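You operate a simulated robot arm through the tools that you are given. There is no shell and no other tool. Be economical: measure what you need, move in short steps, check, and stop when the job is done.

You are at the controls of a simulated two-armed robot. One attempt, no reset.

Task
On the top of the folding table, fold the blue cloth in half, so that its two long edges meet.
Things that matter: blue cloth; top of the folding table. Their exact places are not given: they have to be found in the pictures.

The check looks at the end state, three seconds after you hand in, the way a careful person would. Anything else that was tipped, shoved, dropped, spilled or broken makes it a failure. Flat cloth is picked up by pressing the open fingertips on it (5 to 10 N) and closing them slowly along it; thin cloth reads only 2 to 8 mm in the jaws.

Robot
Two 7-joint arms with two-finger parallel grippers on one trunk, on a base that drives. Base frame: it is fixed to the floor where the robot stands at the start and does not move with it; the origin is under the middle of the robot, x ahead of it, y to its left, z up; the surface under the hand at the start is at about z = 0.74. Units: m, rad, N and s.
The left shoulder is at the start at [0.07, 0.176, 1.02], the right one opposite. With the tool pointing down near the work surface each hand reaches from about 0.3 to 0.74 m from the robot's upright axis, wherever it stands, measured 20 degrees to its own side. Places, roughly: blue cloth [0.5, 0, 0.7]; top of the folding table [0.6, 0.1, 0.7]. Payload 3.43 kg a hand.
The TCP of each hand is the grasp point between the finger pads, 0.03 m short of the fingertips. In the tool frame z runs along the fingers and y along their closing line. The gripper opens to 0.094 m. The fingers are 0.028 m wide and 0.01 m thick; the gripper's body (0.05 by 0.096 m) begins 0.055 m behind the TCP.
Orientation is that of the tool frame in the base frame, as a unit quaternion [x, y, z, w]. With the fingers straight down and closing along the base's y, the tool's x points along the base's -x, its y along +y and its z along -z.

Tools
- The arms move only by the tool play_rows. It takes "left_targets", "right_targets" or both (then of equal length, played together; a hand with none holds still); each is a list of rows, each an object (a shift or turn left out is 0, a gripper value left out holds the last) with "delta_pos": the shift along the tool's x, y, z in units of 300 mm (1.0 is 300 mm), a list of three; "rot": the turn, a rotation vector about the tool's x, y, z in units of 60 degrees (1.0 is 60 degrees), a list of three; "grip": the opening in per cent of the stroke, from 0 (shut) to 100 (fully open). In form: [{"delta_pos": [tx, ty, tz], "rot": [ax, ay, az], "grip": grip}, ...]. A call has 1 to 20 rows; each row is the pose to reach, as a shift and turn from the pose commanded when the call began, along the tool's axes at that moment. A call with a number of a shift or a turn outside -1 to 1 is refused whole. Each row takes 0.2 s and may step no farther than 0.05 m and 0.15 rad from the row before; otherwise, or with a gripper value out of range, the whole call is refused. A pose out of reach is approached as far as the arm can. The call stops where the force on the tool passes 40 N (or 10 N more than at its start, if that is more) or the arm is blocked; 0.2 s more then pass. Each finger travels about 0.153 m/s and halts on what it meets, pressing with about 30 N; the grip force reading is that of the motor and also rises with nothing between the fingers. The clock runs only during rows and for 0.2 s after the last one: add rows that repeat a pose to give the fingers time. The reply holds the time, the measured pose of the TCP, the force on the tool along the base axes, the opening and the grip force, in the units named above and with some noise, with the torque about the TCP (base axes, N m) and any sound that the robot's microphone picked up.
- Cameras (640 x 400 px; columns grow to the right, rows downward): "scene" is now at [0.1204, -0.0177, 1.3075]; the picture's right is [-0.22, -0.97, -0.00], its down [-0.81, 0.18, -0.56] and it looks along [0.55, -0.12, -0.83] (base axes); focal length 256 px, centre (320, 200). "left" rides on the left gripper at [0.076, -0.014, -0.103] in its tool frame; the picture's right is [0.18, 0.98, 0.00], its down [-0.75, 0.14, -0.64] and it looks along [-0.63, 0.12, 0.77] (tool axes); focal length 243 px, centre (320, 200). "right" rides on the right gripper at [0.076, 0.014, -0.103] in its tool frame; the picture's right is [-0.18, 0.98, 0.00], its down [-0.75, -0.14, -0.64] and it looks along [-0.63, -0.12, 0.77] (tool axes); focal length 243 px, centre (320, 200).
- capture(camera): a new picture of that camera. It takes no simulated time.
- lift_body(by): slides the trunk up (or, below 0, down) by that many m; the arms and the scene camera ride with it, the base frame stays. It gives what a move gives, with no picture.
- drive_base(legs): drives the robot by 1 to 6 legs, each [ahead, turn to the left] in m and rad, along the robot's own axes; the way and the turn of a leg run together, so that a leg with both is an arc; at most 1.5 m and 3.142 rad a leg. The arms and the cameras ride along, it lands a little off, and it stops where it bumps. It gives what a move gives.
- aim_head(pan, tilt): turns the head with the scene camera to pan (to the left, within 1.501 rad either way) and tilt (down, from -0.506 to 1.204), counted from straight ahead of the robot. It gives what a move gives.
- locate(camera, pixels): there is no depth. For up to 12 entries [column, row, z] of the newest picture of that camera ("zoom" is the newest enlarged one), the place [x, y] in the base frame at which the ray of that pixel passes the height z, good to about 0.003 m. It takes no simulated time.
- enlarge(camera, box): a new picture of the part [left, top, right, bottom] of that camera's present view, enlarged. It takes no simulated time.
- sign_off(): hands the job in; it is judged then, once.

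Work in short steps. Measure before you move; look again where a grasp or a placing could have gone wrong, and mend it. You have 80 turns and 78 pictures in all, those below and enlarged ones among them. Open the grippers and draw the arms clear of the work before you hand the job in, unless the task says otherwise; then end with one line.

The tools are called after "Emit:" as name(argument=value, ...) on one line, values as JSON. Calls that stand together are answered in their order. play_rows: Moves the arms, as the interface text tells. Its arguments: {"type":"object","properties":{"left_targets":{"type":"array","items":{"type":"object","properties":{"delta_pos":{"type":"array","items":{"type":"number"}},"rot":{"type":"array","items":{"type":"number"}},"grip":{"type":"number"}}}},"right_targets":{"type":"array","items":{"type":"object","properties":{"delta_pos":{"type":"array","items":{"type":"number"}},"rot":{"type":"array","items":{"type":"number"}},"grip":{"type":"number"}}}}},"required":[]} The other tools are called the same way: lift_body (by) slides the trunk up or down; drive_base (legs) drives the base; aim_head (pan, tilt) turns the head that bears the scene camera; capture (camera) takes a picture; locate (camera, pixels) gives the place at which the rays of pixels pass given heights; enlarge (camera, box) takes an enlarged picture of a part of a camera's view; sign_off () hands the job in.

At the start:

```text
time: 0.0
left_tool_pos: [0.5577, 0.1468, 0.9893]
left_tool_rot: [0.0, 1.0, 0.0, 0.001]
left_contact_force: [0.3, 0.5, -0.5]
left_ft_torque: [-0.02, -0.01, 0.0]
left_gripper_width: 0.0936
left_gripper_force: 0.2
right_tool_pos: [0.3633, -0.2162, 0.9176]
right_tool_rot: [-0.001, 1.0, 0.0, 0.001]
right_contact_force: [-0.8, -0.1, 0.5]
right_ft_torque: [-0.03, -0.03, -0.01]
right_gripper_width: 0.0939
right_gripper_force: 0.0
trunk travel left (down, up): [-0.6, 0.24]
robot x, y, heading: [0.003, -0.0021, 0.004]
head pan, tilt: [-0.225, 0.976]
```

scene: 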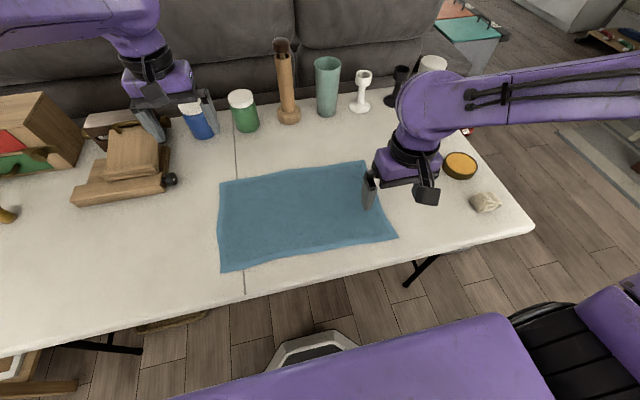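
right: 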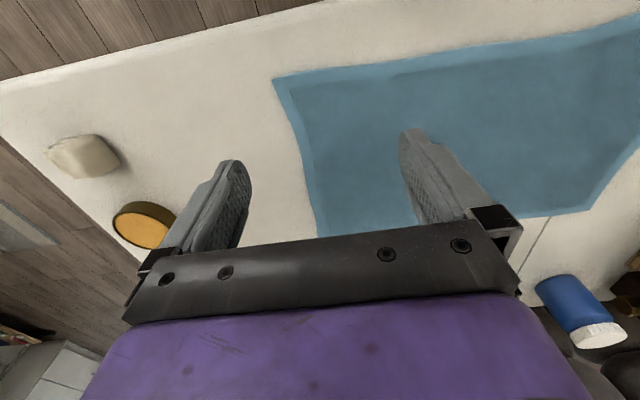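
left: 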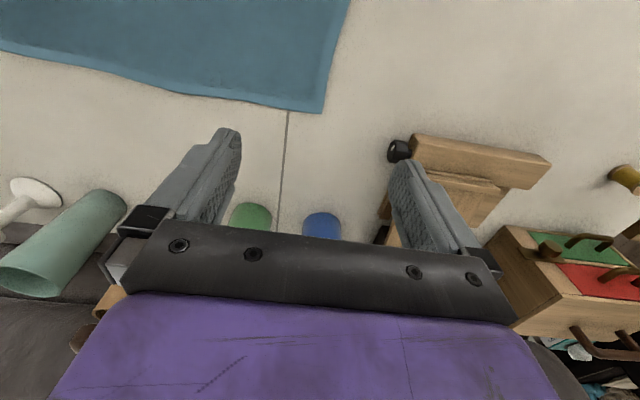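

The cloth's corners appear at about (219,182), (367,161), (397,238) and (221,271) in the scene picture. I locate these and some table points.

Emit:
locate(camera="scene", pixels=[[219, 182, 0.74], [367, 161, 0.74], [397, 238, 0.74], [221, 271, 0.74], [300, 254, 0.74], [293, 170, 0.74], [533, 229, 0.74], [245, 293, 0.74], [381, 200, 0.74]])

Emit:
enlarge(camera="scene", box=[190, 130, 430, 290])

```text
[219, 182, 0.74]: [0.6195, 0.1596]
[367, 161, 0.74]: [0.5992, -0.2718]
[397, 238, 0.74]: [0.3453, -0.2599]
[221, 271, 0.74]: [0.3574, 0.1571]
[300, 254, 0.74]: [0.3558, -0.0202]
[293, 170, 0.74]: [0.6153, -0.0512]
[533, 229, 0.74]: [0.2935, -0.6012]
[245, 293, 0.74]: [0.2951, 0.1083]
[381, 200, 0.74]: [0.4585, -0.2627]
```

```text
2.50 times, centred on (310, 210) of scene
```

zoom: 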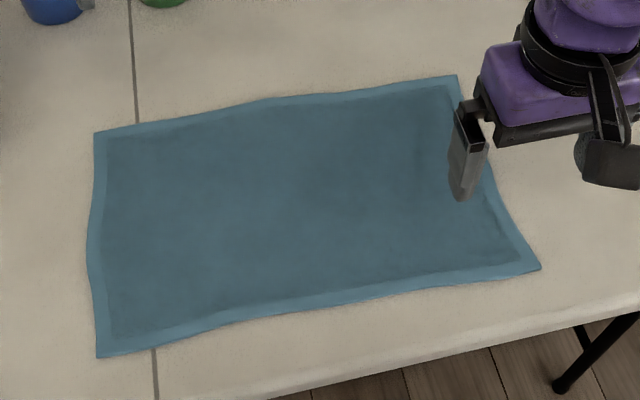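

The cloth spans x≈0.35–0.61 and y≈-0.265–0.158, with its long edges along y. I'll fold the near edge over onto the far one, gripping it near both corners with the jaws closing along x, so I bring both hands over the near corners and turn them.

Emit:
play_rows(left_targets=[{"delta_pos": [0.11, -0.007, 0.05], "rot": [0, 0, 0.125], "grip": 60}, {"delta_pos": [0.22, -0.013, 0.1], "rot": [0, 0, 0.25]}, {"delta_pos": [0.33, -0.02, 0.15], "rot": [0, 0, 0.375]}, {"delta_pos": [0.44, -0.027, 0.2], "rot": [0, 0, 0.5]}, {"delta_pos": [0.55, -0.033, 0.25], "rot": [0, 0, 0.625]}, {"delta_pos": [0.66, -0.04, 0.3], "rot": [0, 0, 0.75]}], right_targets=[{"delta_pos": [0.002, -0.012, 0.01], "rot": [0, 0, -0.125], "grip": 60}, {"delta_pos": [0.004, -0.024, 0.02], "rot": [0, 0, -0.25]}, {"delta_pos": [0.006, -0.037, 0.03], "rot": [0, 0, -0.375]}, {"delta_pos": [0.008, -0.049, 0.04], "rot": [0, 0, -0.5]}, {"delta_pos": [0.01, -0.061, 0.05], "rot": [0, 0, -0.625]}, {"delta_pos": [0.01, -0.073, 0.06], "rot": [0, 0, -0.75]}])

```text
time: 1.4
left_tool_pos: [0.3576, 0.1363, 0.8973]
left_tool_rot: [0.384, 0.923, 0.0, 0.0]
left_contact_force: [-0.9, -0.1, 0.1]
left_ft_torque: [0.0, 0.02, -0.01]
left_gripper_width: 0.0564
left_gripper_force: 0.1
right_tool_pos: [0.3622, -0.2371, 0.8993]
right_tool_rot: [-0.384, 0.923, -0.001, 0.0]
right_contact_force: [-0.1, 0.6, -0.2]
right_ft_torque: [0.02, -0.01, -0.03]
right_gripper_width: 0.0563
right_gripper_force: 0.0
trunk travel left (down, up): [-0.6, 0.24]
robot x, y, heading: [-0.0038, -0.0036, 0.002]
head pan, tilt: [-0.225, 0.976]
```

The first half of the turn went well; I finish the other 45° and then look.

Emit:
play_rows(left_targets=[{"rot": [0, 0, 0.125]}, {"rot": [0, 0, 0.25]}, {"rot": [0, 0, 0.375]}, {"rot": [0, 0, 0.5]}, {"rot": [0, 0, 0.625]}, {"rot": [0, 0, 0.75]}], right_targets=[{"rot": [0, 0, -0.125]}, {"rot": [0, 0, -0.25]}, {"rot": [0, 0, -0.375]}, {"rot": [0, 0, -0.5]}, {"rot": [0, 0, -0.625]}, {"rot": [0, 0, -0.75]}])

Emit:
capture(camera="scene")

Emit:
capture(camera="left")

Emit:
capture(camera="right")

```text
time: 2.8
left_tool_pos: [0.361, 0.1355, 0.8983]
left_tool_rot: [0.707, 0.707, 0.0, 0.0]
left_contact_force: [0.0, -0.7, -0.5]
left_ft_torque: [0.0, 0.01, -0.02]
left_gripper_width: 0.0565
left_gripper_force: 0.1
right_tool_pos: [0.3607, -0.2375, 0.9]
right_tool_rot: [0.709, -0.705, 0.0, -0.001]
right_contact_force: [-0.3, -0.1, 0.9]
right_ft_torque: [-0.02, 0.02, -0.02]
right_gripper_width: 0.0564
right_gripper_force: 0.0
trunk travel left (down, up): [-0.6, 0.24]
robot x, y, heading: [-0.0021, -0.005, -0.001]
head pan, tilt: [-0.225, 0.976]
```

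```text
73 pictures are left
```

scene: 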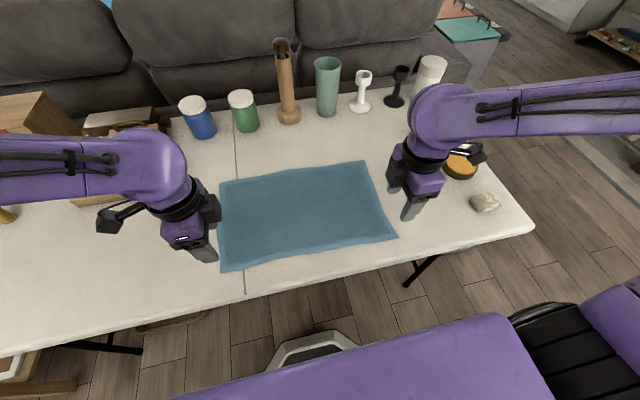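

```text
72 pictures are left
```

left: 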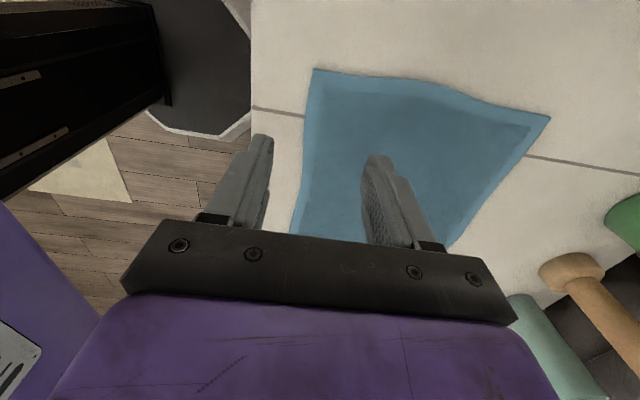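

```text
71 pictures are left
```

right: 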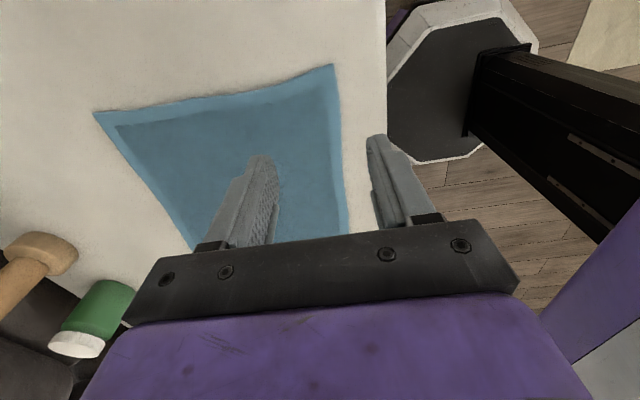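

Both hands are turned. The near edge shows at columns ~300 (left picture) and ~345 (right picture); I cross-check its x in all cameras.

Emit:
locate(camera="left", pixels=[[313, 70, 0.74], [303, 150, 0.74], [300, 180, 0.74], [295, 225, 0.74], [550, 118, 0.74]])

Emit:
locate(camera="right", pixels=[[333, 66, 0.74], [341, 150, 0.74], [347, 200, 0.74], [349, 228, 0.74], [95, 114, 0.74]])

Emit:
locate(camera="scene", pixels=[[221, 271, 0.74], [240, 266, 0.74], [397, 238, 0.74], [385, 240, 0.74], [219, 182, 0.74], [367, 161, 0.74], [245, 130, 0.74], [289, 123, 0.74], [327, 116, 0.74]])

```text
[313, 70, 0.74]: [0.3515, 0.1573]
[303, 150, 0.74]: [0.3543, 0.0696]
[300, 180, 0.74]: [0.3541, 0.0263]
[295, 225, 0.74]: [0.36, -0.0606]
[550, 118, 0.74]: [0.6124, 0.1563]
```

```text
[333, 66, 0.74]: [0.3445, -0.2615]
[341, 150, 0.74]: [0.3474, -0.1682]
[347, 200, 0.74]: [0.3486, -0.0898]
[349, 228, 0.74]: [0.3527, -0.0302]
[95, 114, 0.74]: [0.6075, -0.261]
```

```text
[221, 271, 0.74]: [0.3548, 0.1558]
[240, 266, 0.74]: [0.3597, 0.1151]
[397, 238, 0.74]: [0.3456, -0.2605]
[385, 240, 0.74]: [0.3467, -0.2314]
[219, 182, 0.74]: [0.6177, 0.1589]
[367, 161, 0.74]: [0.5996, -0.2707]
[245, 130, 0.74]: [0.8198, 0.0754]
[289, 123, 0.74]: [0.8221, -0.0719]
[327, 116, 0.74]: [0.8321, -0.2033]
```

All cameras agree that z=0.74, with the near edge at x≈0.354 (left) and x≈0.346 (right). I set the jaws to ~36 mm, with the outer finger just at the edge, and lower to just above the cloth.

Emit:
play_rows(left_targets=[{"delta_pos": [0, 0.027, 0.1], "grip": 38}, {"delta_pos": [0, 0.027, 0.2]}, {"delta_pos": [0, 0.027, 0.3]}, {"delta_pos": [0, 0.027, 0.39]}, {"delta_pos": [0, 0.027, 0.39]}], right_targets=[{"delta_pos": [0, 0, 0.1], "grip": 38}, {"delta_pos": [0, 0, 0.2]}, {"delta_pos": [0, 0, 0.3]}, {"delta_pos": [0, 0, 0.39]}, {"delta_pos": [0, 0, 0.39]}])

Emit:
capture(camera="left")

Emit:
capture(camera="right")

Emit:
capture(camera="scene")

```text
time: 4.0
left_tool_pos: [0.3671, 0.1327, 0.7825]
left_tool_rot: [0.707, 0.707, 0.0, 0.0]
left_contact_force: [0.3, 0.1, 0.0]
left_ft_torque: [-0.04, 0.02, -0.01]
left_gripper_width: 0.0357
left_gripper_force: 0.0
right_tool_pos: [0.363, -0.2393, 0.7828]
right_tool_rot: [0.708, -0.707, 0.001, -0.001]
right_contact_force: [0.0, -0.8, 0.7]
right_ft_torque: [-0.01, -0.02, 0.01]
right_gripper_width: 0.0356
right_gripper_force: 0.0
trunk travel left (down, up): [-0.6, 0.24]
robot x, y, heading: [0.002, -0.0011, 0.0]
head pan, tilt: [-0.225, 0.976]
```

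```text
70 pictures are left
```

left: 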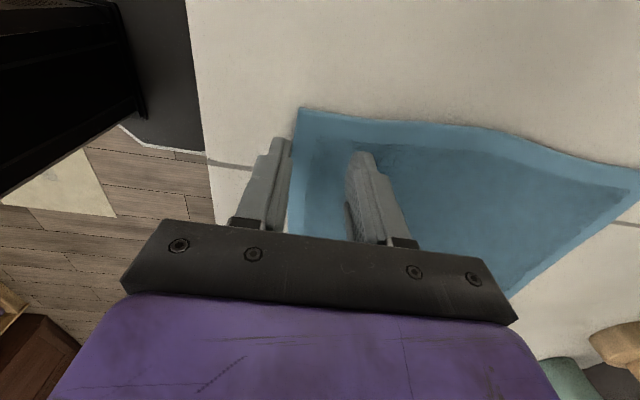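

```text
69 pictures are left
```

right: 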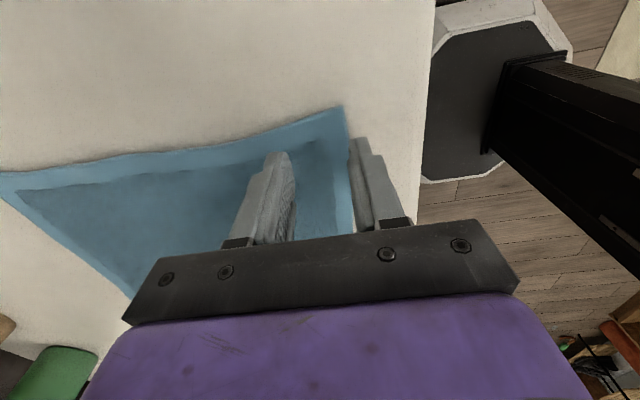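

```text
68 pictures are left
```

scene: 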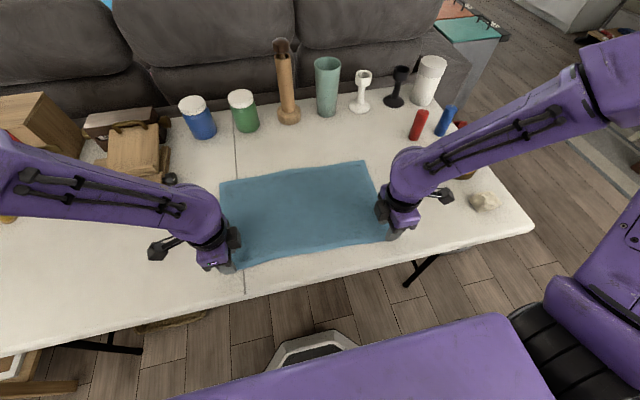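

The outer fingers sit right at the edge in both pictures. I press down gently in small steps to find the contact.

Emit:
play_rows(left_targets=[{"delta_pos": [0, 0, 0.01]}, {"delta_pos": [0, 0, 0.02]}, {"delta_pos": [0, 0, 0.03]}, {"delta_pos": [0, 0, 0.037]}, {"delta_pos": [0, 0, 0.037]}], right_targets=[{"delta_pos": [0, 0, 0.01]}, {"delta_pos": [0, 0, 0.02]}, {"delta_pos": [0, 0, 0.03]}, {"delta_pos": [0, 0, 0.037]}, {"delta_pos": [0, 0, 0.037]}])

```text
time: 5.2
left_tool_pos: [0.3682, 0.134, 0.7716]
left_tool_rot: [0.707, 0.707, 0.002, 0.002]
left_contact_force: [0.9, 4.2, 34.9]
left_ft_torque: [0.17, -0.21, 0.03]
left_gripper_width: 0.0352
left_gripper_force: 0.0
right_tool_pos: [0.3599, -0.2357, 0.773]
right_tool_rot: [0.707, -0.707, 0.002, -0.002]
right_contact_force: [2.8, -2.0, 10.1]
right_ft_torque: [-0.02, -0.19, -0.01]
right_gripper_width: 0.0358
right_gripper_force: 0.0
trunk travel left (down, up): [-0.6, 0.24]
robot x, y, heading: [0.0023, -0.0029, 0.002]
head pan, tilt: [-0.225, 0.976]
```

The left hand presses with 35 N, which is too much, while the right has about 10 N. I back the left off by 2 mm and check.

Emit:
play_rows(left_targets=[{"delta_pos": [0, 0, -0.007]}, {"delta_pos": [0, 0, -0.007]}])

```text
time: 5.8
left_tool_pos: [0.3671, 0.1347, 0.7726]
left_tool_rot: [0.707, 0.707, 0.001, 0.001]
left_contact_force: [3.2, -0.9, 14.1]
left_ft_torque: [-0.04, -0.19, 0.01]
left_gripper_width: 0.0358
left_gripper_force: 0.1
right_tool_pos: [0.3599, -0.2381, 0.7722]
right_tool_rot: [0.708, -0.706, 0.003, -0.002]
right_contact_force: [0.9, -2.5, 24.2]
right_ft_torque: [-0.07, -0.25, 0.0]
right_gripper_width: 0.0356
right_gripper_force: 0.0
trunk travel left (down, up): [-0.6, 0.24]
robot x, y, heading: [-0.0004, 0.0031, 0.001]
head pan, tilt: [-0.225, 0.976]
```

Now left reads 14 N and right 24 N. I back off slightly more to reach about 8 N each.

Emit:
play_rows(left_targets=[{"delta_pos": [0, 0, -0.002]}, {"delta_pos": [0, 0, -0.002]}], right_targets=[{"delta_pos": [0, 0, -0.005]}, {"delta_pos": [0, 0, -0.005]}])

```text
time: 6.4
left_tool_pos: [0.3673, 0.1345, 0.7728]
left_tool_rot: [0.707, 0.707, 0.001, 0.001]
left_contact_force: [-1.2, -1.7, 9.4]
left_ft_torque: [-0.08, -0.06, -0.03]
left_gripper_width: 0.0351
left_gripper_force: 0.1
right_tool_pos: [0.3588, -0.2379, 0.7734]
right_tool_rot: [0.708, -0.707, 0.001, -0.001]
right_contact_force: [3.0, 0.7, 13.0]
right_ft_torque: [-0.01, -0.24, -0.01]
right_gripper_width: 0.0356
right_gripper_force: 0.1
trunk travel left (down, up): [-0.6, 0.24]
robot x, y, heading: [-0.0022, -0.0003, 0.006]
head pan, tilt: [-0.225, 0.976]
```

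The pressures are now about 9 and 12 N, so I close the fingers slowly along the cloth, easing the right hand up a touch.

Emit:
play_rows(left_targets=[{"grip": 34}, {"grip": 30}, {"grip": 26}, {"grip": 22}, {"grip": 18}, {"grip": 14}, {"grip": 10}, {"grip": 6}, {"grip": 3}, {"grip": 0}, {"grip": 0}, {"grip": 0}], right_targets=[{"delta_pos": [0, 0, -0.001], "grip": 34}, {"delta_pos": [0, 0, -0.001], "grip": 30}, {"delta_pos": [0, 0, -0.001], "grip": 26}, {"delta_pos": [0, 0, -0.001], "grip": 22}, {"delta_pos": [0, 0, -0.001], "grip": 18}, {"delta_pos": [0, 0, -0.001], "grip": 14}, {"delta_pos": [0, 0, -0.001], "grip": 10}, {"delta_pos": [0, 0, -0.001], "grip": 6}, {"delta_pos": [0, 0, -0.001], "grip": 3}, {"delta_pos": [0, 0, -0.001], "grip": 0}, {"delta_pos": [0, 0, -0.001], "grip": 0}, {"delta_pos": [0, 0, -0.001], "grip": 0}])

Emit:
capture(camera="left")

Emit:
capture(camera="right")

Emit:
capture(camera="scene")

```text
time: 9.0
left_tool_pos: [0.3699, 0.1346, 0.7741]
left_tool_rot: [0.707, 0.707, 0.001, 0.0]
left_contact_force: [2.0, -2.0, 8.2]
left_ft_torque: [-0.08, -0.01, 0.0]
left_gripper_width: 0.0049
left_gripper_force: 29.8
right_tool_pos: [0.3602, -0.2379, 0.7737]
right_tool_rot: [0.708, -0.707, 0.001, -0.001]
right_contact_force: [2.4, 1.3, 9.8]
right_ft_torque: [0.06, -0.12, -0.04]
right_gripper_width: 0.0054
right_gripper_force: 29.9
trunk travel left (down, up): [-0.6, 0.24]
robot x, y, heading: [0.0048, -0.0036, -0.0]
head pan, tilt: [-0.225, 0.976]
```

```text
67 pictures are left
```

left: 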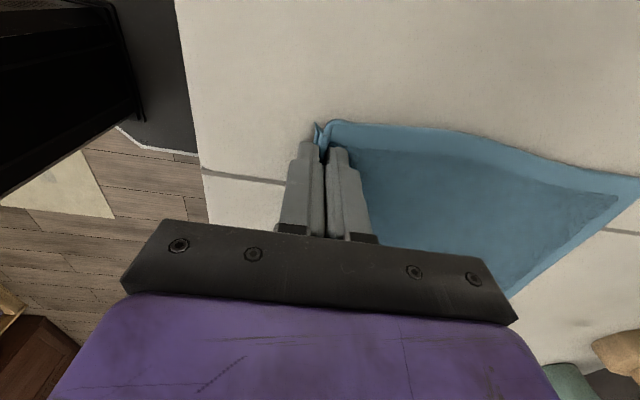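

```text
66 pictures are left
```

right: 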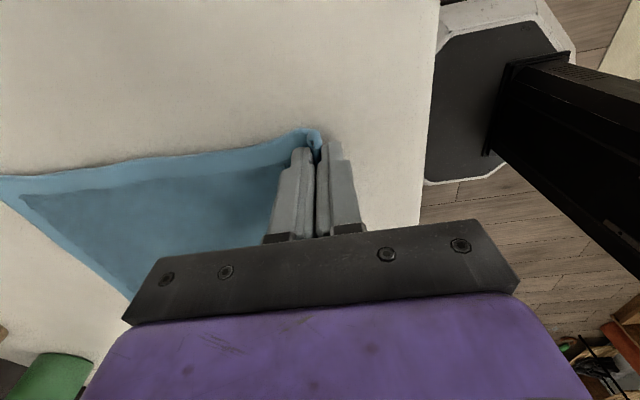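

```text
65 pictures are left
```

scene: 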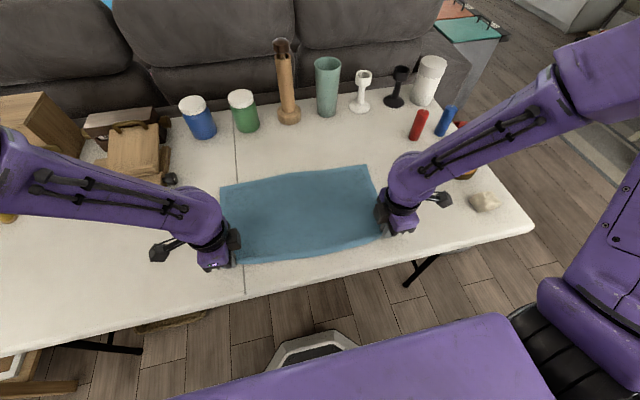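

Both jaws hold a small ridge at the edge (readings 4.9 and 5.4 mm). I locate the shifted far edge and lift 45 mm to check the hold.

Emit:
locate(camera="scene", pixels=[[221, 187, 0.74], [367, 166, 0.74], [293, 174, 0.74]])

Emit:
play_rows(left_targets=[{"delta_pos": [0, 0.01, -0.03]}, {"delta_pos": [0, 0.02, -0.07]}, {"delta_pos": [0, 0.03, -0.11]}, {"delta_pos": [0, 0.04, -0.15]}, {"delta_pos": [0, 0.04, -0.15]}], right_targets=[{"delta_pos": [0, -0.01, -0.03]}, {"delta_pos": [0, -0.02, -0.07]}, {"delta_pos": [0, -0.03, -0.11]}, {"delta_pos": [0, -0.04, -0.15]}, {"delta_pos": [0, -0.04, -0.15]}])

Emit:
capture(camera="scene")

Emit:
capture(camera="left")

```text
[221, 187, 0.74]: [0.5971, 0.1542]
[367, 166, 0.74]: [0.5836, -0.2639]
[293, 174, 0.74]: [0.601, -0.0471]
```

```text
time: 10.2
left_tool_pos: [0.3808, 0.1334, 0.8182]
left_tool_rot: [0.706, 0.708, 0.0, -0.001]
left_contact_force: [-0.6, -0.1, -0.2]
left_ft_torque: [0.0, 0.05, 0.0]
left_gripper_width: 0.0046
left_gripper_force: 29.7
right_tool_pos: [0.3732, -0.2385, 0.8177]
right_tool_rot: [0.708, -0.706, 0.001, -0.001]
right_contact_force: [-0.4, 0.4, -0.9]
right_ft_torque: [0.05, 0.03, -0.02]
right_gripper_width: 0.0045
right_gripper_force: 29.7
trunk travel left (down, up): [-0.6, 0.24]
robot x, y, heading: [0.0014, -0.0005, -0.003]
head pan, tilt: [-0.225, 0.976]
```

```text
64 pictures are left
```

scene: 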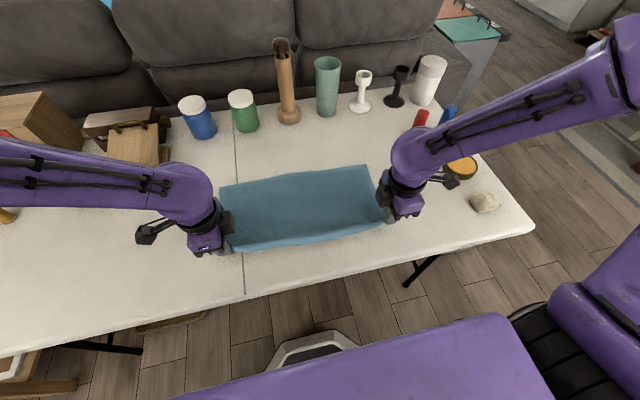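

```text
63 pictures are left
```

left: 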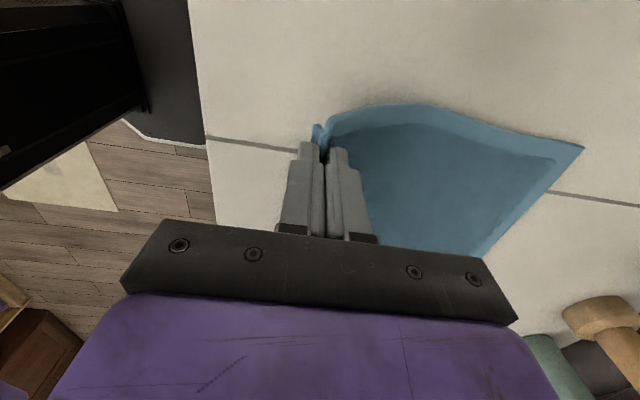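

The hold is firm (4.6 and 4.5 mm), and the far edge lies at x≈0.597 (left) and 0.584 (right). I carry the near edge over in an arc while tilting the fingers back, stopping just above the far edge.

Emit:
play_rows(left_targets=[{"delta_pos": [0, 0.047, -0.045]}, {"delta_pos": [0, 0.103, -0.088], "rot": [0.06, 0, 0]}, {"delta_pos": [0, 0.18, -0.115], "rot": [0.13, 0, 0]}, {"delta_pos": [0, 0.257, -0.125], "rot": [0.2, 0, 0]}, {"delta_pos": [0, 0.34, -0.122], "rot": [0.28, 0, 0]}, {"delta_pos": [0, 0.42, -0.105], "rot": [0.36, 0, 0]}, {"delta_pos": [0, 0.497, -0.068], "rot": [0.43, 0, 0]}, {"delta_pos": [0, 0.557, -0.025], "rot": [0.49, 0, 0]}, {"delta_pos": [0, 0.603, 0.028], "rot": [0.55, 0, 0]}, {"delta_pos": [0, 0.63, 0.078], "rot": [0.583, 0, 0]}, {"delta_pos": [0, 0.63, 0.078], "rot": [0.583, 0, 0]}], right_targets=[{"delta_pos": [0, -0.047, -0.045]}, {"delta_pos": [0, -0.103, -0.088], "rot": [-0.06, 0, 0]}, {"delta_pos": [0, -0.18, -0.115], "rot": [-0.13, 0, 0]}, {"delta_pos": [0, -0.257, -0.125], "rot": [-0.2, 0, 0]}, {"delta_pos": [0, -0.34, -0.122], "rot": [-0.28, 0, 0]}, {"delta_pos": [0, -0.42, -0.105], "rot": [-0.36, 0, 0]}, {"delta_pos": [0, -0.497, -0.068], "rot": [-0.43, 0, 0]}, {"delta_pos": [0, -0.557, -0.025], "rot": [-0.49, 0, 0]}, {"delta_pos": [0, -0.603, 0.028], "rot": [-0.55, 0, 0]}, {"delta_pos": [0, -0.63, 0.078], "rot": [-0.583, 0, 0]}, {"delta_pos": [0, -0.63, 0.078], "rot": [-0.583, 0, 0]}])

Emit:
capture(camera="scene")

Emit:
capture(camera="left")

Emit:
capture(camera="right")

```text
time: 12.6
left_tool_pos: [0.5682, 0.1349, 0.7958]
left_tool_rot: [0.675, 0.675, -0.212, -0.212]
left_contact_force: [-0.6, -0.3, -0.8]
left_ft_torque: [-0.02, -0.09, -0.02]
left_gripper_width: 0.0042
left_gripper_force: 30.0
right_tool_pos: [0.561, -0.2384, 0.7947]
right_tool_rot: [0.675, -0.674, -0.212, 0.212]
right_contact_force: [0.9, 0.0, 0.3]
right_ft_torque: [-0.02, -0.11, 0.02]
right_gripper_width: 0.0047
right_gripper_force: 30.1
trunk travel left (down, up): [-0.6, 0.24]
robot x, y, heading: [-0.0008, -0.0009, 0.001]
head pan, tilt: [-0.225, 0.976]
```

```text
62 pictures are left
```

scene: 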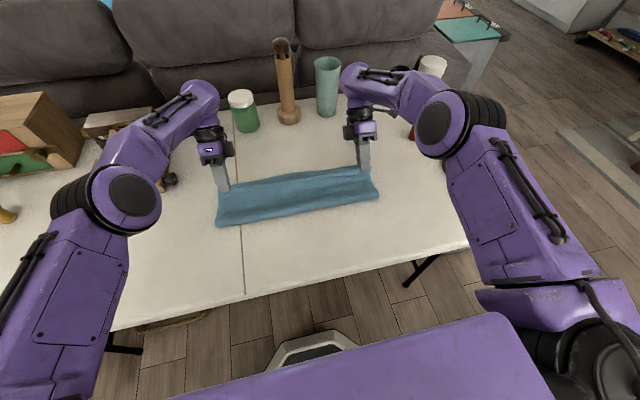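

```text
61 pictures are left
```

left: 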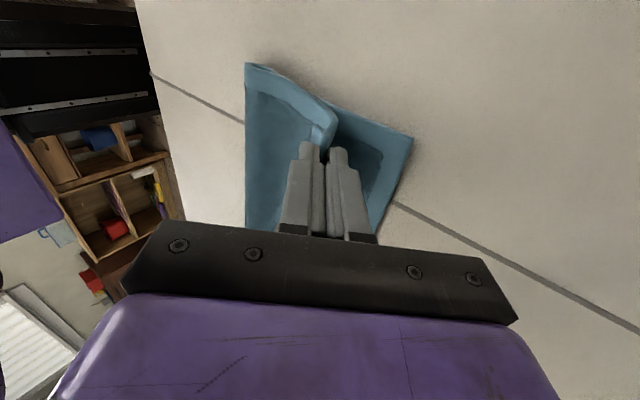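

```text
60 pictures are left
```

right: 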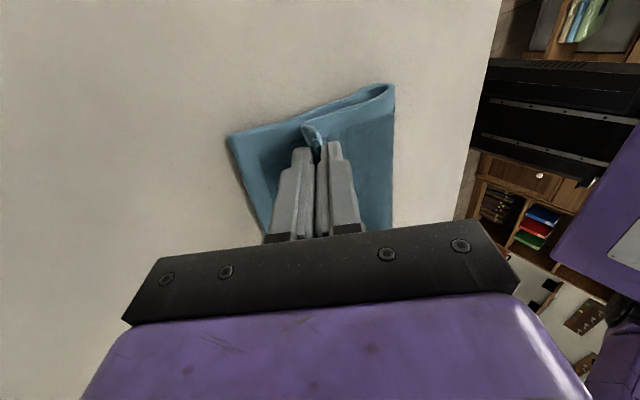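

The cloth has folded nicely, with the held edge above the lower half. I measure the exposed far corners and the crease.

Emit:
locate(camera="left", pixels=[[413, 138, 0.742], [246, 64, 0.742], [335, 120, 0.765]])

Emit:
locate(camera="right", pixels=[[229, 134, 0.742], [392, 86, 0.745], [303, 128, 0.765]])

Emit:
enlarge(camera="scene", box=[190, 120, 410, 260])

```text
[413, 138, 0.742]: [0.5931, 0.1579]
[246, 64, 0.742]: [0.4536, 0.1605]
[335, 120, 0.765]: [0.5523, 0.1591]
```

```text
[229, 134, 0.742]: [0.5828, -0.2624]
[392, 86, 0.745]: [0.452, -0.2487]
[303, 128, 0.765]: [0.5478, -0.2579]
```

```text
2.86 times, centred on (300, 190) of scene
```

zoom: 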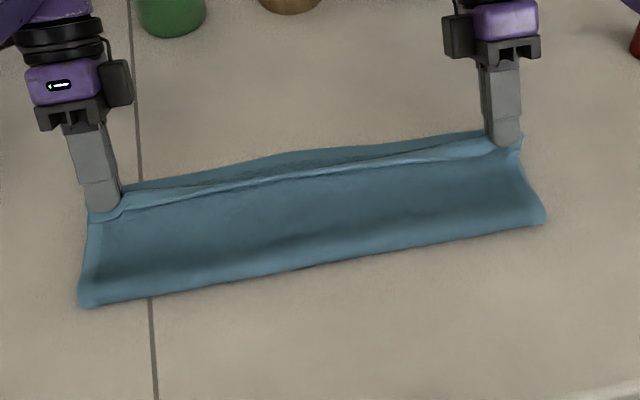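

The held fold is at x≈0.552 with ~37 mm of cloth still curled into the jaws, against a far edge at 0.593. I lower with 5 mm more advance and open the jaws a little.

Emit:
play_rows(left_targets=[{"delta_pos": [0, 0.018, 0.01]}, {"delta_pos": [0, 0.035, 0.02]}, {"delta_pos": [0, 0.035, 0.02]}, {"delta_pos": [0, 0.035, 0.02], "grip": 10}, {"delta_pos": [0, 0.035, 0.02], "grip": 18}, {"delta_pos": [0, 0.035, 0.02], "grip": 22}, {"delta_pos": [0, 0.035, 0.02], "grip": 22}], right_targets=[{"delta_pos": [0, -0.018, 0.01]}, {"delta_pos": [0, -0.035, 0.02]}, {"delta_pos": [0, -0.035, 0.02]}, {"delta_pos": [0, -0.035, 0.02], "grip": 10}, {"delta_pos": [0, -0.035, 0.02], "grip": 18}, {"delta_pos": [0, -0.035, 0.02], "grip": 22}, {"delta_pos": [0, -0.035, 0.02], "grip": 22}])

Emit:
capture(camera="left")

Emit:
capture(camera="right")

```text
time: 14.2
left_tool_pos: [0.5739, 0.1363, 0.7836]
left_tool_rot: [0.674, 0.675, -0.211, -0.211]
left_contact_force: [-0.4, -0.5, 0.4]
left_ft_torque: [-0.02, 0.04, 0.0]
left_gripper_width: 0.0208
left_gripper_force: 0.1
right_tool_pos: [0.5673, -0.2388, 0.7845]
right_tool_rot: [0.675, -0.674, -0.212, 0.213]
right_contact_force: [0.0, -0.6, 0.7]
right_ft_torque: [0.01, 0.02, 0.01]
right_gripper_width: 0.0211
right_gripper_force: 0.0
trunk travel left (down, up): [-0.6, 0.24]
robot x, y, heading: [0.0028, 0.0015, 0.005]
head pan, tilt: [-0.225, 0.976]
```

```text
58 pictures are left
```

left: 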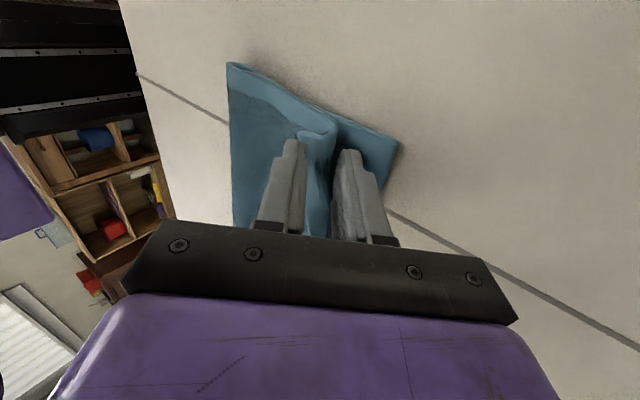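

```text
57 pictures are left
```

right: 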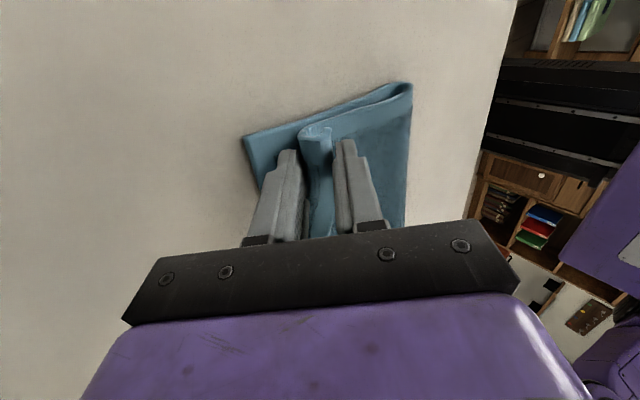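

The jaws are open and the curl still stands between the fingers. I draw the hands back along the tool axis and then look.

Emit:
play_rows(left_targets=[{"delta_pos": [0, 0, -0.04]}, {"delta_pos": [0, 0, -0.1]}, {"delta_pos": [0, 0, -0.18]}, {"delta_pos": [0, 0, -0.28]}, {"delta_pos": [0, 0, -0.28]}], right_targets=[{"delta_pos": [0, 0, -0.04]}, {"delta_pos": [0, 0, -0.1]}, {"delta_pos": [0, 0, -0.18]}, {"delta_pos": [0, 0, -0.28]}, {"delta_pos": [0, 0, -0.28]}])

Emit:
capture(camera="left")

Emit:
capture(camera="right")

Emit:
enlarge(camera="scene", box=[190, 120, 410, 260])

```text
time: 15.4
left_tool_pos: [0.5759, 0.1245, 0.8424]
left_tool_rot: [0.677, 0.674, -0.21, -0.208]
left_contact_force: [-0.6, -0.7, 0.9]
left_ft_torque: [-0.01, -0.04, -0.02]
left_gripper_width: 0.0205
left_gripper_force: 0.0
left hand out of reach, approached as far as the arm can: row 1, 2, 3, 4, 5
right_tool_pos: [0.5819, -0.2421, 0.8405]
right_tool_rot: [0.678, -0.668, -0.214, 0.219]
right_contact_force: [-0.1, -0.6, 0.0]
right_ft_torque: [0.01, 0.0, 0.0]
right_gripper_width: 0.0205
right_gripper_force: 0.1
right hand out of reach, approached as far as the arm can: row 3, 4, 5
trunk travel left (down, up): [-0.6, 0.24]
robot x, y, heading: [0.0049, -0.0007, 0.002]
head pan, tilt: [-0.225, 0.976]
```

```text
56 pictures are left
```

left: 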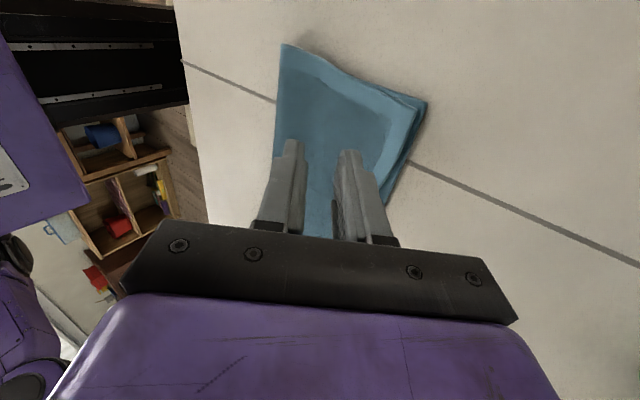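

```text
55 pictures are left
```

right: 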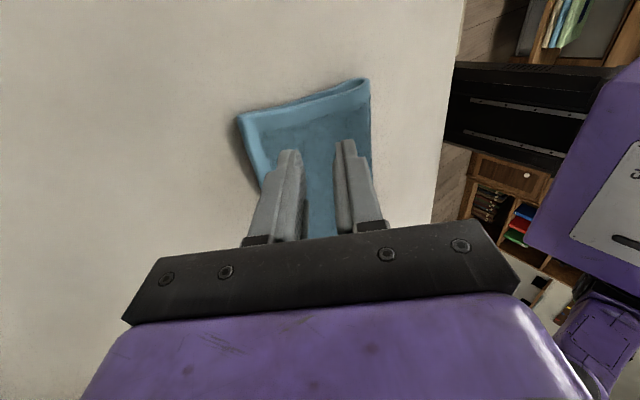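

```text
2.86 times, centred on (300, 190) of scene
```

zoom: 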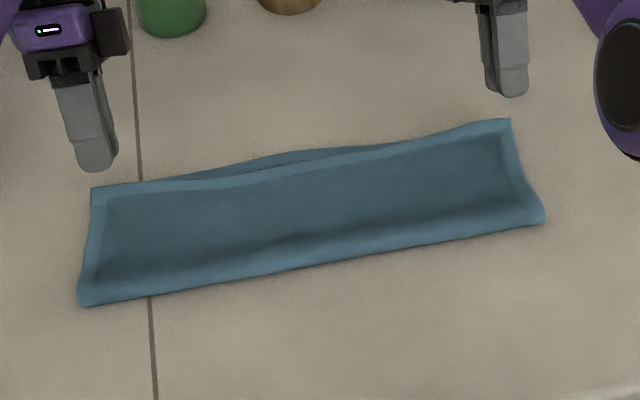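

The edges uncurled and nearly meet. I withdraw both hands upward and back, undoing the tilt, to get a clear view.

Emit:
play_rows(left_targets=[{"delta_pos": [0, -0.123, 0.018], "rot": [-0.1, 0, 0]}, {"delta_pos": [0, -0.246, 0.037], "rot": [-0.2, 0, 0]}, {"delta_pos": [0, -0.369, 0.055], "rot": [-0.3, 0, 0]}, {"delta_pos": [0, -0.491, 0.073], "rot": [-0.4, 0, 0]}, {"delta_pos": [0, -0.614, 0.092], "rot": [-0.5, 0, 0]}, {"delta_pos": [0, -0.737, 0.11], "rot": [-0.583, 0, 0]}, {"delta_pos": [0.1, -0.737, 0.11], "rot": [-0.583, 0, 0]}, {"delta_pos": [0.2, -0.737, 0.11], "rot": [-0.583, 0, 0]}], right_targets=[{"delta_pos": [0, 0.123, 0.018], "rot": [0.1, 0, 0]}, {"delta_pos": [0, 0.246, 0.037], "rot": [0.2, 0, 0]}, {"delta_pos": [0, 0.369, 0.055], "rot": [0.3, 0, 0]}, {"delta_pos": [0, 0.491, 0.073], "rot": [0.4, 0, 0]}, {"delta_pos": [0, 0.614, 0.092], "rot": [0.5, 0, 0]}, {"delta_pos": [0, 0.737, 0.11], "rot": [0.583, 0, 0]}, {"delta_pos": [0.1, 0.737, 0.11], "rot": [0.583, 0, 0]}, {"delta_pos": [0.2, 0.737, 0.11], "rot": [0.583, 0, 0]}])

Emit:
capture(camera="scene")

Emit:
enlarge(camera="scene", box=[200, 145, 400, 245])

Emit:
enlarge(camera="scene", box=[205, 150, 305, 200])

Emit:
enlarge(camera="scene", box=[290, 145, 390, 205])

```text
time: 17.2
left_tool_pos: [0.3722, 0.1841, 0.9388]
left_tool_rot: [0.707, 0.708, 0.001, 0.001]
left_contact_force: [0.3, -0.1, 0.3]
left_ft_torque: [-0.04, -0.01, 0.0]
left_gripper_width: 0.0208
left_gripper_force: 0.1
left hand out of reach, approached as far as the arm can: row 1
right_tool_pos: [0.3839, -0.3007, 0.9406]
right_tool_rot: [0.708, -0.706, 0.002, 0.0]
right_contact_force: [-1.0, 0.0, 0.2]
right_ft_torque: [-0.01, -0.02, -0.02]
right_gripper_width: 0.0207
right_gripper_force: 0.1
trunk travel left (down, up): [-0.6, 0.24]
robot x, y, heading: [0.0, -0.0053, 0.0]
head pan, tilt: [-0.225, 0.976]
```

```text
53 pictures are left
```

scene: 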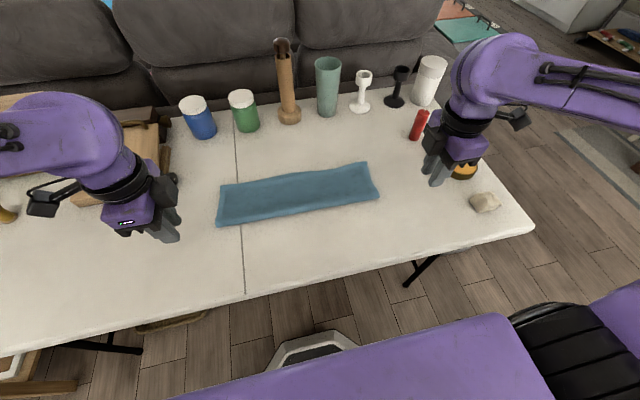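

```text
3.20 times, centred on (300, 195) of scene
```

zoom: 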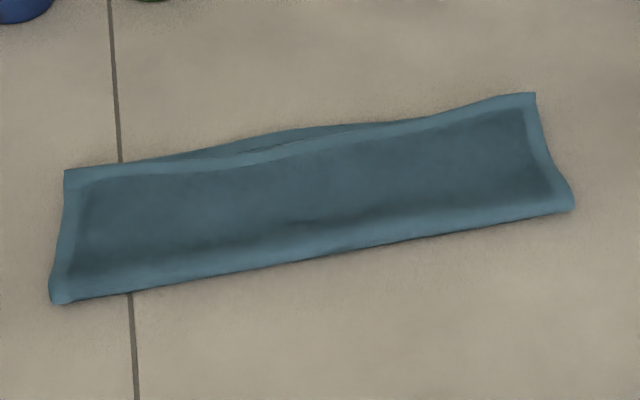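

```text
6.40 times, centred on (255, 175) of scene
```

zoom: 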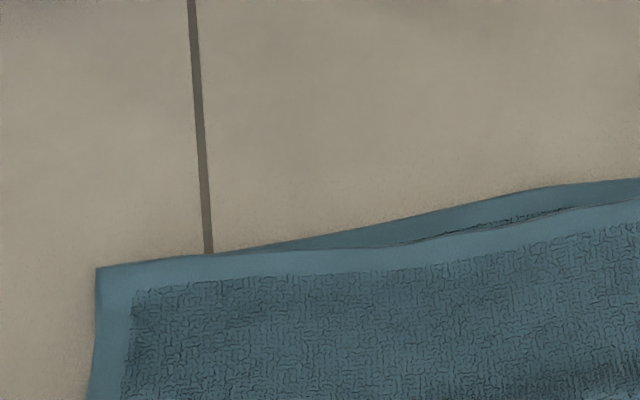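

```text
6.40 times, centred on (340, 175) of scene
```

zoom: 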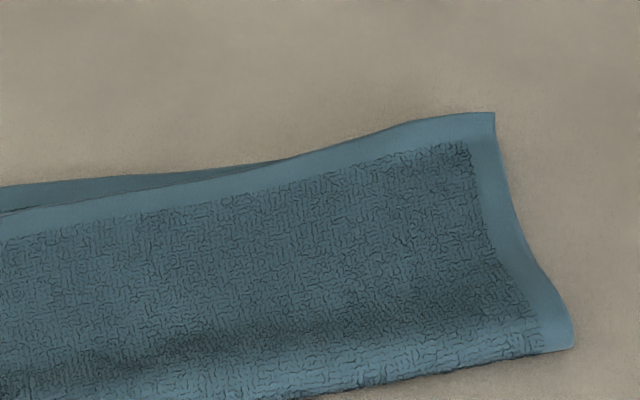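

The corners meet, but a strip of the lower layer shows in the middle. I measure the gap and the corners.

Emit:
enlarge(camera="scene", box=[240, 155, 350, 215])

Emit:
locate(camera="scene", pixels=[[220, 187, 0.744], [367, 163, 0.744], [217, 226, 0.744], [379, 197, 0.744]])

Emit:
capture(camera="right")

Emit:
capture(camera="left")

```text
5.82 times, centred on (295, 185) of scene
```

zoom: 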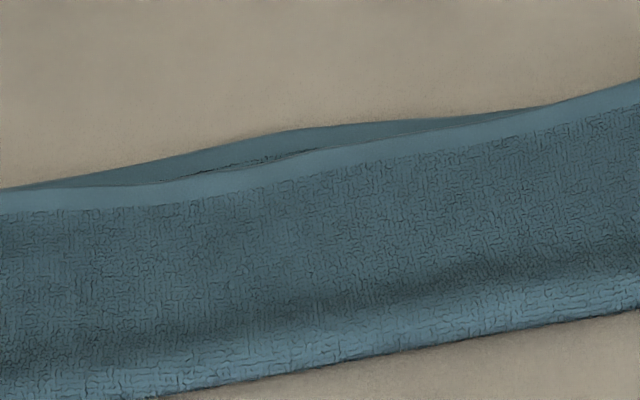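

```text
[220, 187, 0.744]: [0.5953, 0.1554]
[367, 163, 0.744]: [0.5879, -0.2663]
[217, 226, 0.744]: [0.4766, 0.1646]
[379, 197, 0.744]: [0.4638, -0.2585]
```

```text
48 pictures are left
```

right: 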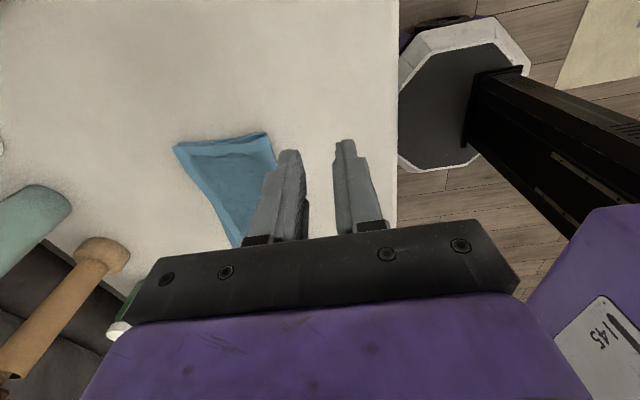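

```text
47 pictures are left
```

left: 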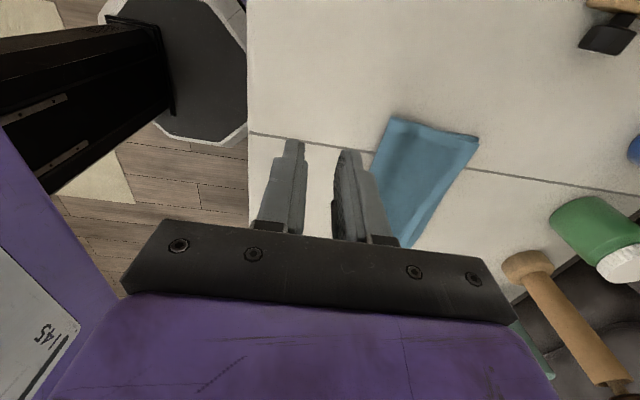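

The corners coincide within ~5 mm, and the mid gap is at zoom (300,128) to (300,155). I measure it precisely.

Emit:
locate(camera="zoom", pixels=[[300, 128, 0.742], [300, 155, 0.746], [200, 152, 0.742], [200, 179, 0.746], [400, 121, 0.742], [400, 138, 0.746], [100, 186, 0.746], [500, 111, 0.742]])

```text
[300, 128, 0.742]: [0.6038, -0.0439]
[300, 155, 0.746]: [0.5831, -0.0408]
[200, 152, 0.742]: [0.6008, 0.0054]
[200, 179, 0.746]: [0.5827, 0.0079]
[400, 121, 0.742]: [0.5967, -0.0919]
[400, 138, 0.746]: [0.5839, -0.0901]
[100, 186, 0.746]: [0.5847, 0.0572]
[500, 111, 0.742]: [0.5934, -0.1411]
```

The gap is about 18–20 mm at y≈-0.03. I'll bring the right hand over it, with one finger on the exposed lower strip and one on the top layer, to slide the two edges together by a gentle partial close.

Emit:
play_rows(right_targets=[{"delta_pos": [-0.1, -0.07, 0.048], "grip": 38}, {"delta_pos": [-0.2, -0.141, 0.096]}, {"delta_pos": [-0.3, -0.211, 0.144], "rot": [-0.026, 0, 0]}, {"delta_pos": [-0.4, -0.281, 0.192], "rot": [-0.052, 0, 0]}, {"delta_pos": [-0.5, -0.352, 0.24], "rot": [-0.052, 0, 0]}, {"delta_pos": [-0.6, -0.422, 0.289], "rot": [-0.052, 0, 0]}, {"delta_pos": [-0.7, -0.492, 0.337], "rot": [-0.052, 0, 0]}, {"delta_pos": [-0.8, -0.563, 0.385], "rot": [-0.052, 0, 0]}, {"delta_pos": [-0.9, -0.633, 0.433], "rot": [-0.052, 0, 0]}, {"delta_pos": [-0.9, -0.633, 0.433], "rot": [-0.052, 0, 0]}])

Emit:
capture(camera="right")

Emit:
enlarge(camera="scene", box=[200, 130, 400, 240])

```text
time: 19.4
left_tool_pos: [0.3729, 0.1832, 0.94]
left_tool_rot: [0.707, 0.707, 0.001, 0.0]
left_contact_force: [-0.6, -0.1, 0.4]
left_ft_torque: [0.01, 0.0, -0.01]
left_gripper_width: 0.0207
left_gripper_force: 0.0
right_tool_pos: [0.5728, -0.032, 0.8111]
right_tool_rot: [0.707, -0.707, -0.018, 0.018]
right_contact_force: [-1.4, -0.2, -0.4]
right_ft_torque: [0.05, -0.01, -0.01]
right_gripper_width: 0.0356
right_gripper_force: 0.1
trunk travel left (down, up): [-0.6, 0.24]
robot x, y, heading: [0.0025, -0.0005, 0.001]
head pan, tilt: [-0.225, 0.976]
```

```text
46 pictures are left
```

right: 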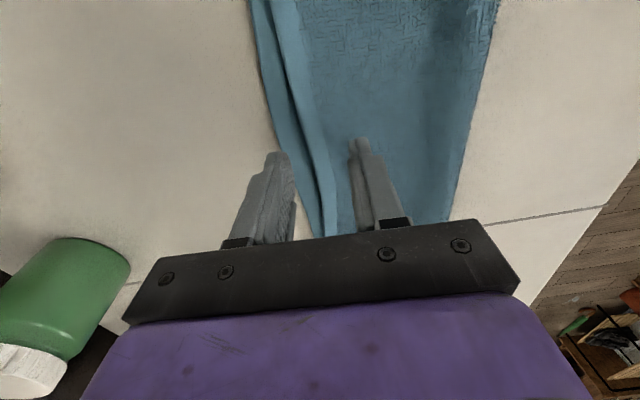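

```text
3.20 times, centred on (300, 185) of scene
```

zoom: 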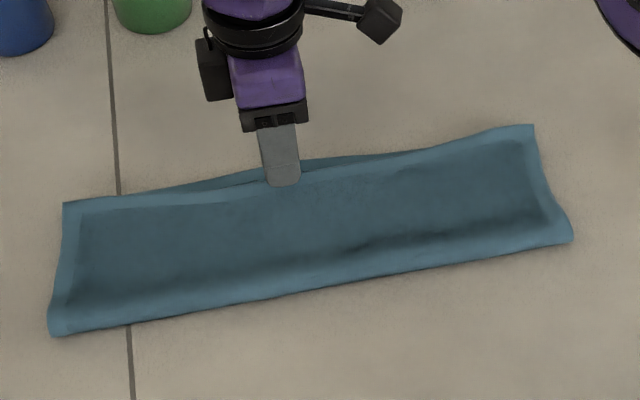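

The right camera shows the lower edge near (272,130) and the top edge near (318,180). I measure those to place the fingers well.

Emit:
locate(camera="right", pixels=[[258, 60, 0.742], [285, 60, 0.746], [272, 135, 0.742], [306, 135, 0.746], [318, 190, 0.746], [324, 235, 0.746]])

Emit:
enlarge(camera="right", box=[220, 20, 420, 245])

```text
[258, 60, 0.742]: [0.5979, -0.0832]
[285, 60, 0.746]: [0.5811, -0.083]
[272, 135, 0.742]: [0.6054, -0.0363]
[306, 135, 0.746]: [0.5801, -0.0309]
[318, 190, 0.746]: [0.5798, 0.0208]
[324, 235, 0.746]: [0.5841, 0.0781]
```

```text
1.78 times, centred on (320, 132) of right
```

zoom: 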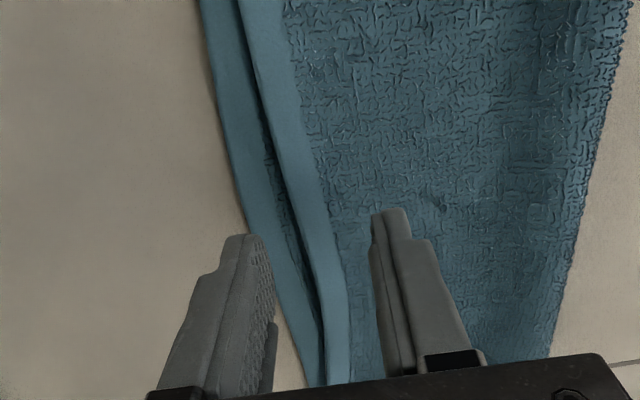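

The gap is up to 25 mm mid-edge, and the far finger is over the exposed strip (0.592–0.602). I lower to light contact.

Emit:
play_rows(right_targets=[{"delta_pos": [0, -0.004, 0.05]}, {"delta_pos": [0, -0.007, 0.1]}, {"delta_pos": [0, -0.007, 0.113]}, {"delta_pos": [0, -0.007, 0.12]}, {"delta_pos": [0, -0.007, 0.123]}, {"delta_pos": [0, -0.007, 0.123]}])

```text
time: 20.8
left_tool_pos: [0.3727, 0.1831, 0.9402]
left_tool_rot: [0.707, 0.707, 0.0, 0.001]
left_contact_force: [1.0, -0.8, 0.9]
left_ft_torque: [-0.02, 0.01, 0.02]
left_gripper_width: 0.0209
left_gripper_force: 0.1
right_tool_pos: [0.5739, -0.0309, 0.7739]
right_tool_rot: [0.708, -0.706, -0.018, 0.017]
right_contact_force: [1.6, -2.1, 12.7]
right_ft_torque: [-0.01, 0.02, 0.03]
right_gripper_width: 0.0358
right_gripper_force: 0.1
trunk travel left (down, up): [-0.6, 0.24]
robot x, y, heading: [-0.0004, 0.0005, -0.003]
head pan, tilt: [-0.225, 0.976]
```

Contact is 13 N and balanced (torque near zero). I close from 36 to 16 mm slowly, then lift straight up.

Emit:
play_rows(right_targets=[{"delta_pos": [0, 0, -0.001], "grip": 35}, {"delta_pos": [0, 0, -0.001], "grip": 32}, {"delta_pos": [0, 0, -0.001], "grip": 29}, {"delta_pos": [0, 0, -0.001], "grip": 26}, {"delta_pos": [0, 0, -0.001], "grip": 23}, {"delta_pos": [0, 0, -0.001], "grip": 20}, {"delta_pos": [0, 0, -0.001], "grip": 17}, {"delta_pos": [0, 0, -0.001], "grip": 17}, {"delta_pos": [0, 0, -0.03]}, {"delta_pos": [0, 0, -0.1]}, {"delta_pos": [0, 0, -0.2]}, {"delta_pos": [0, 0, -0.3]}, {"delta_pos": [0, 0, -0.3]}])

Emit:
enlarge(camera="scene", box=[200, 130, 400, 240])

Emit:
enlarge(camera="right", box=[200, 20, 440, 245])

```text
time: 23.6
left_tool_pos: [0.3741, 0.1822, 0.9394]
left_tool_rot: [0.707, 0.707, 0.001, 0.0]
left_contact_force: [0.3, -0.5, 0.4]
left_ft_torque: [0.0, 0.01, 0.0]
left_gripper_width: 0.0207
left_gripper_force: 0.0
right_tool_pos: [0.5786, -0.0328, 0.8608]
right_tool_rot: [0.707, -0.706, -0.019, 0.02]
right_contact_force: [0.0, 0.2, 0.1]
right_ft_torque: [0.02, -0.04, -0.01]
right_gripper_width: 0.0158
right_gripper_force: 0.0
trunk travel left (down, up): [-0.6, 0.24]
robot x, y, heading: [0.0022, -0.0003, 0.0]
head pan, tilt: [-0.225, 0.976]
```

```text
3.20 times, centred on (300, 185) of scene
```

zoom: 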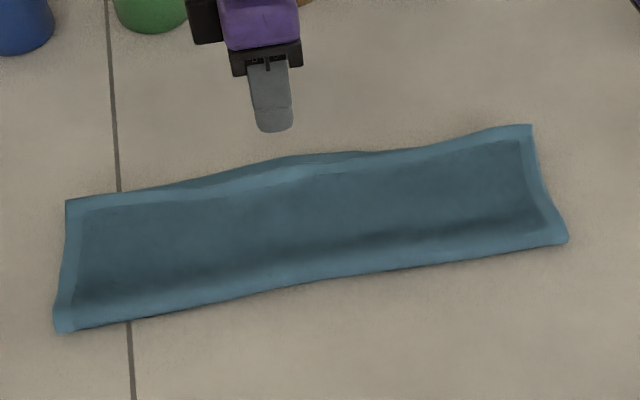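

```text
1.78 times, centred on (320, 132) of right
```

zoom: 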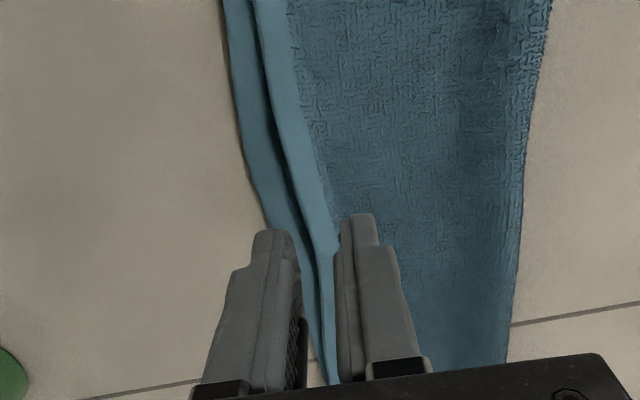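

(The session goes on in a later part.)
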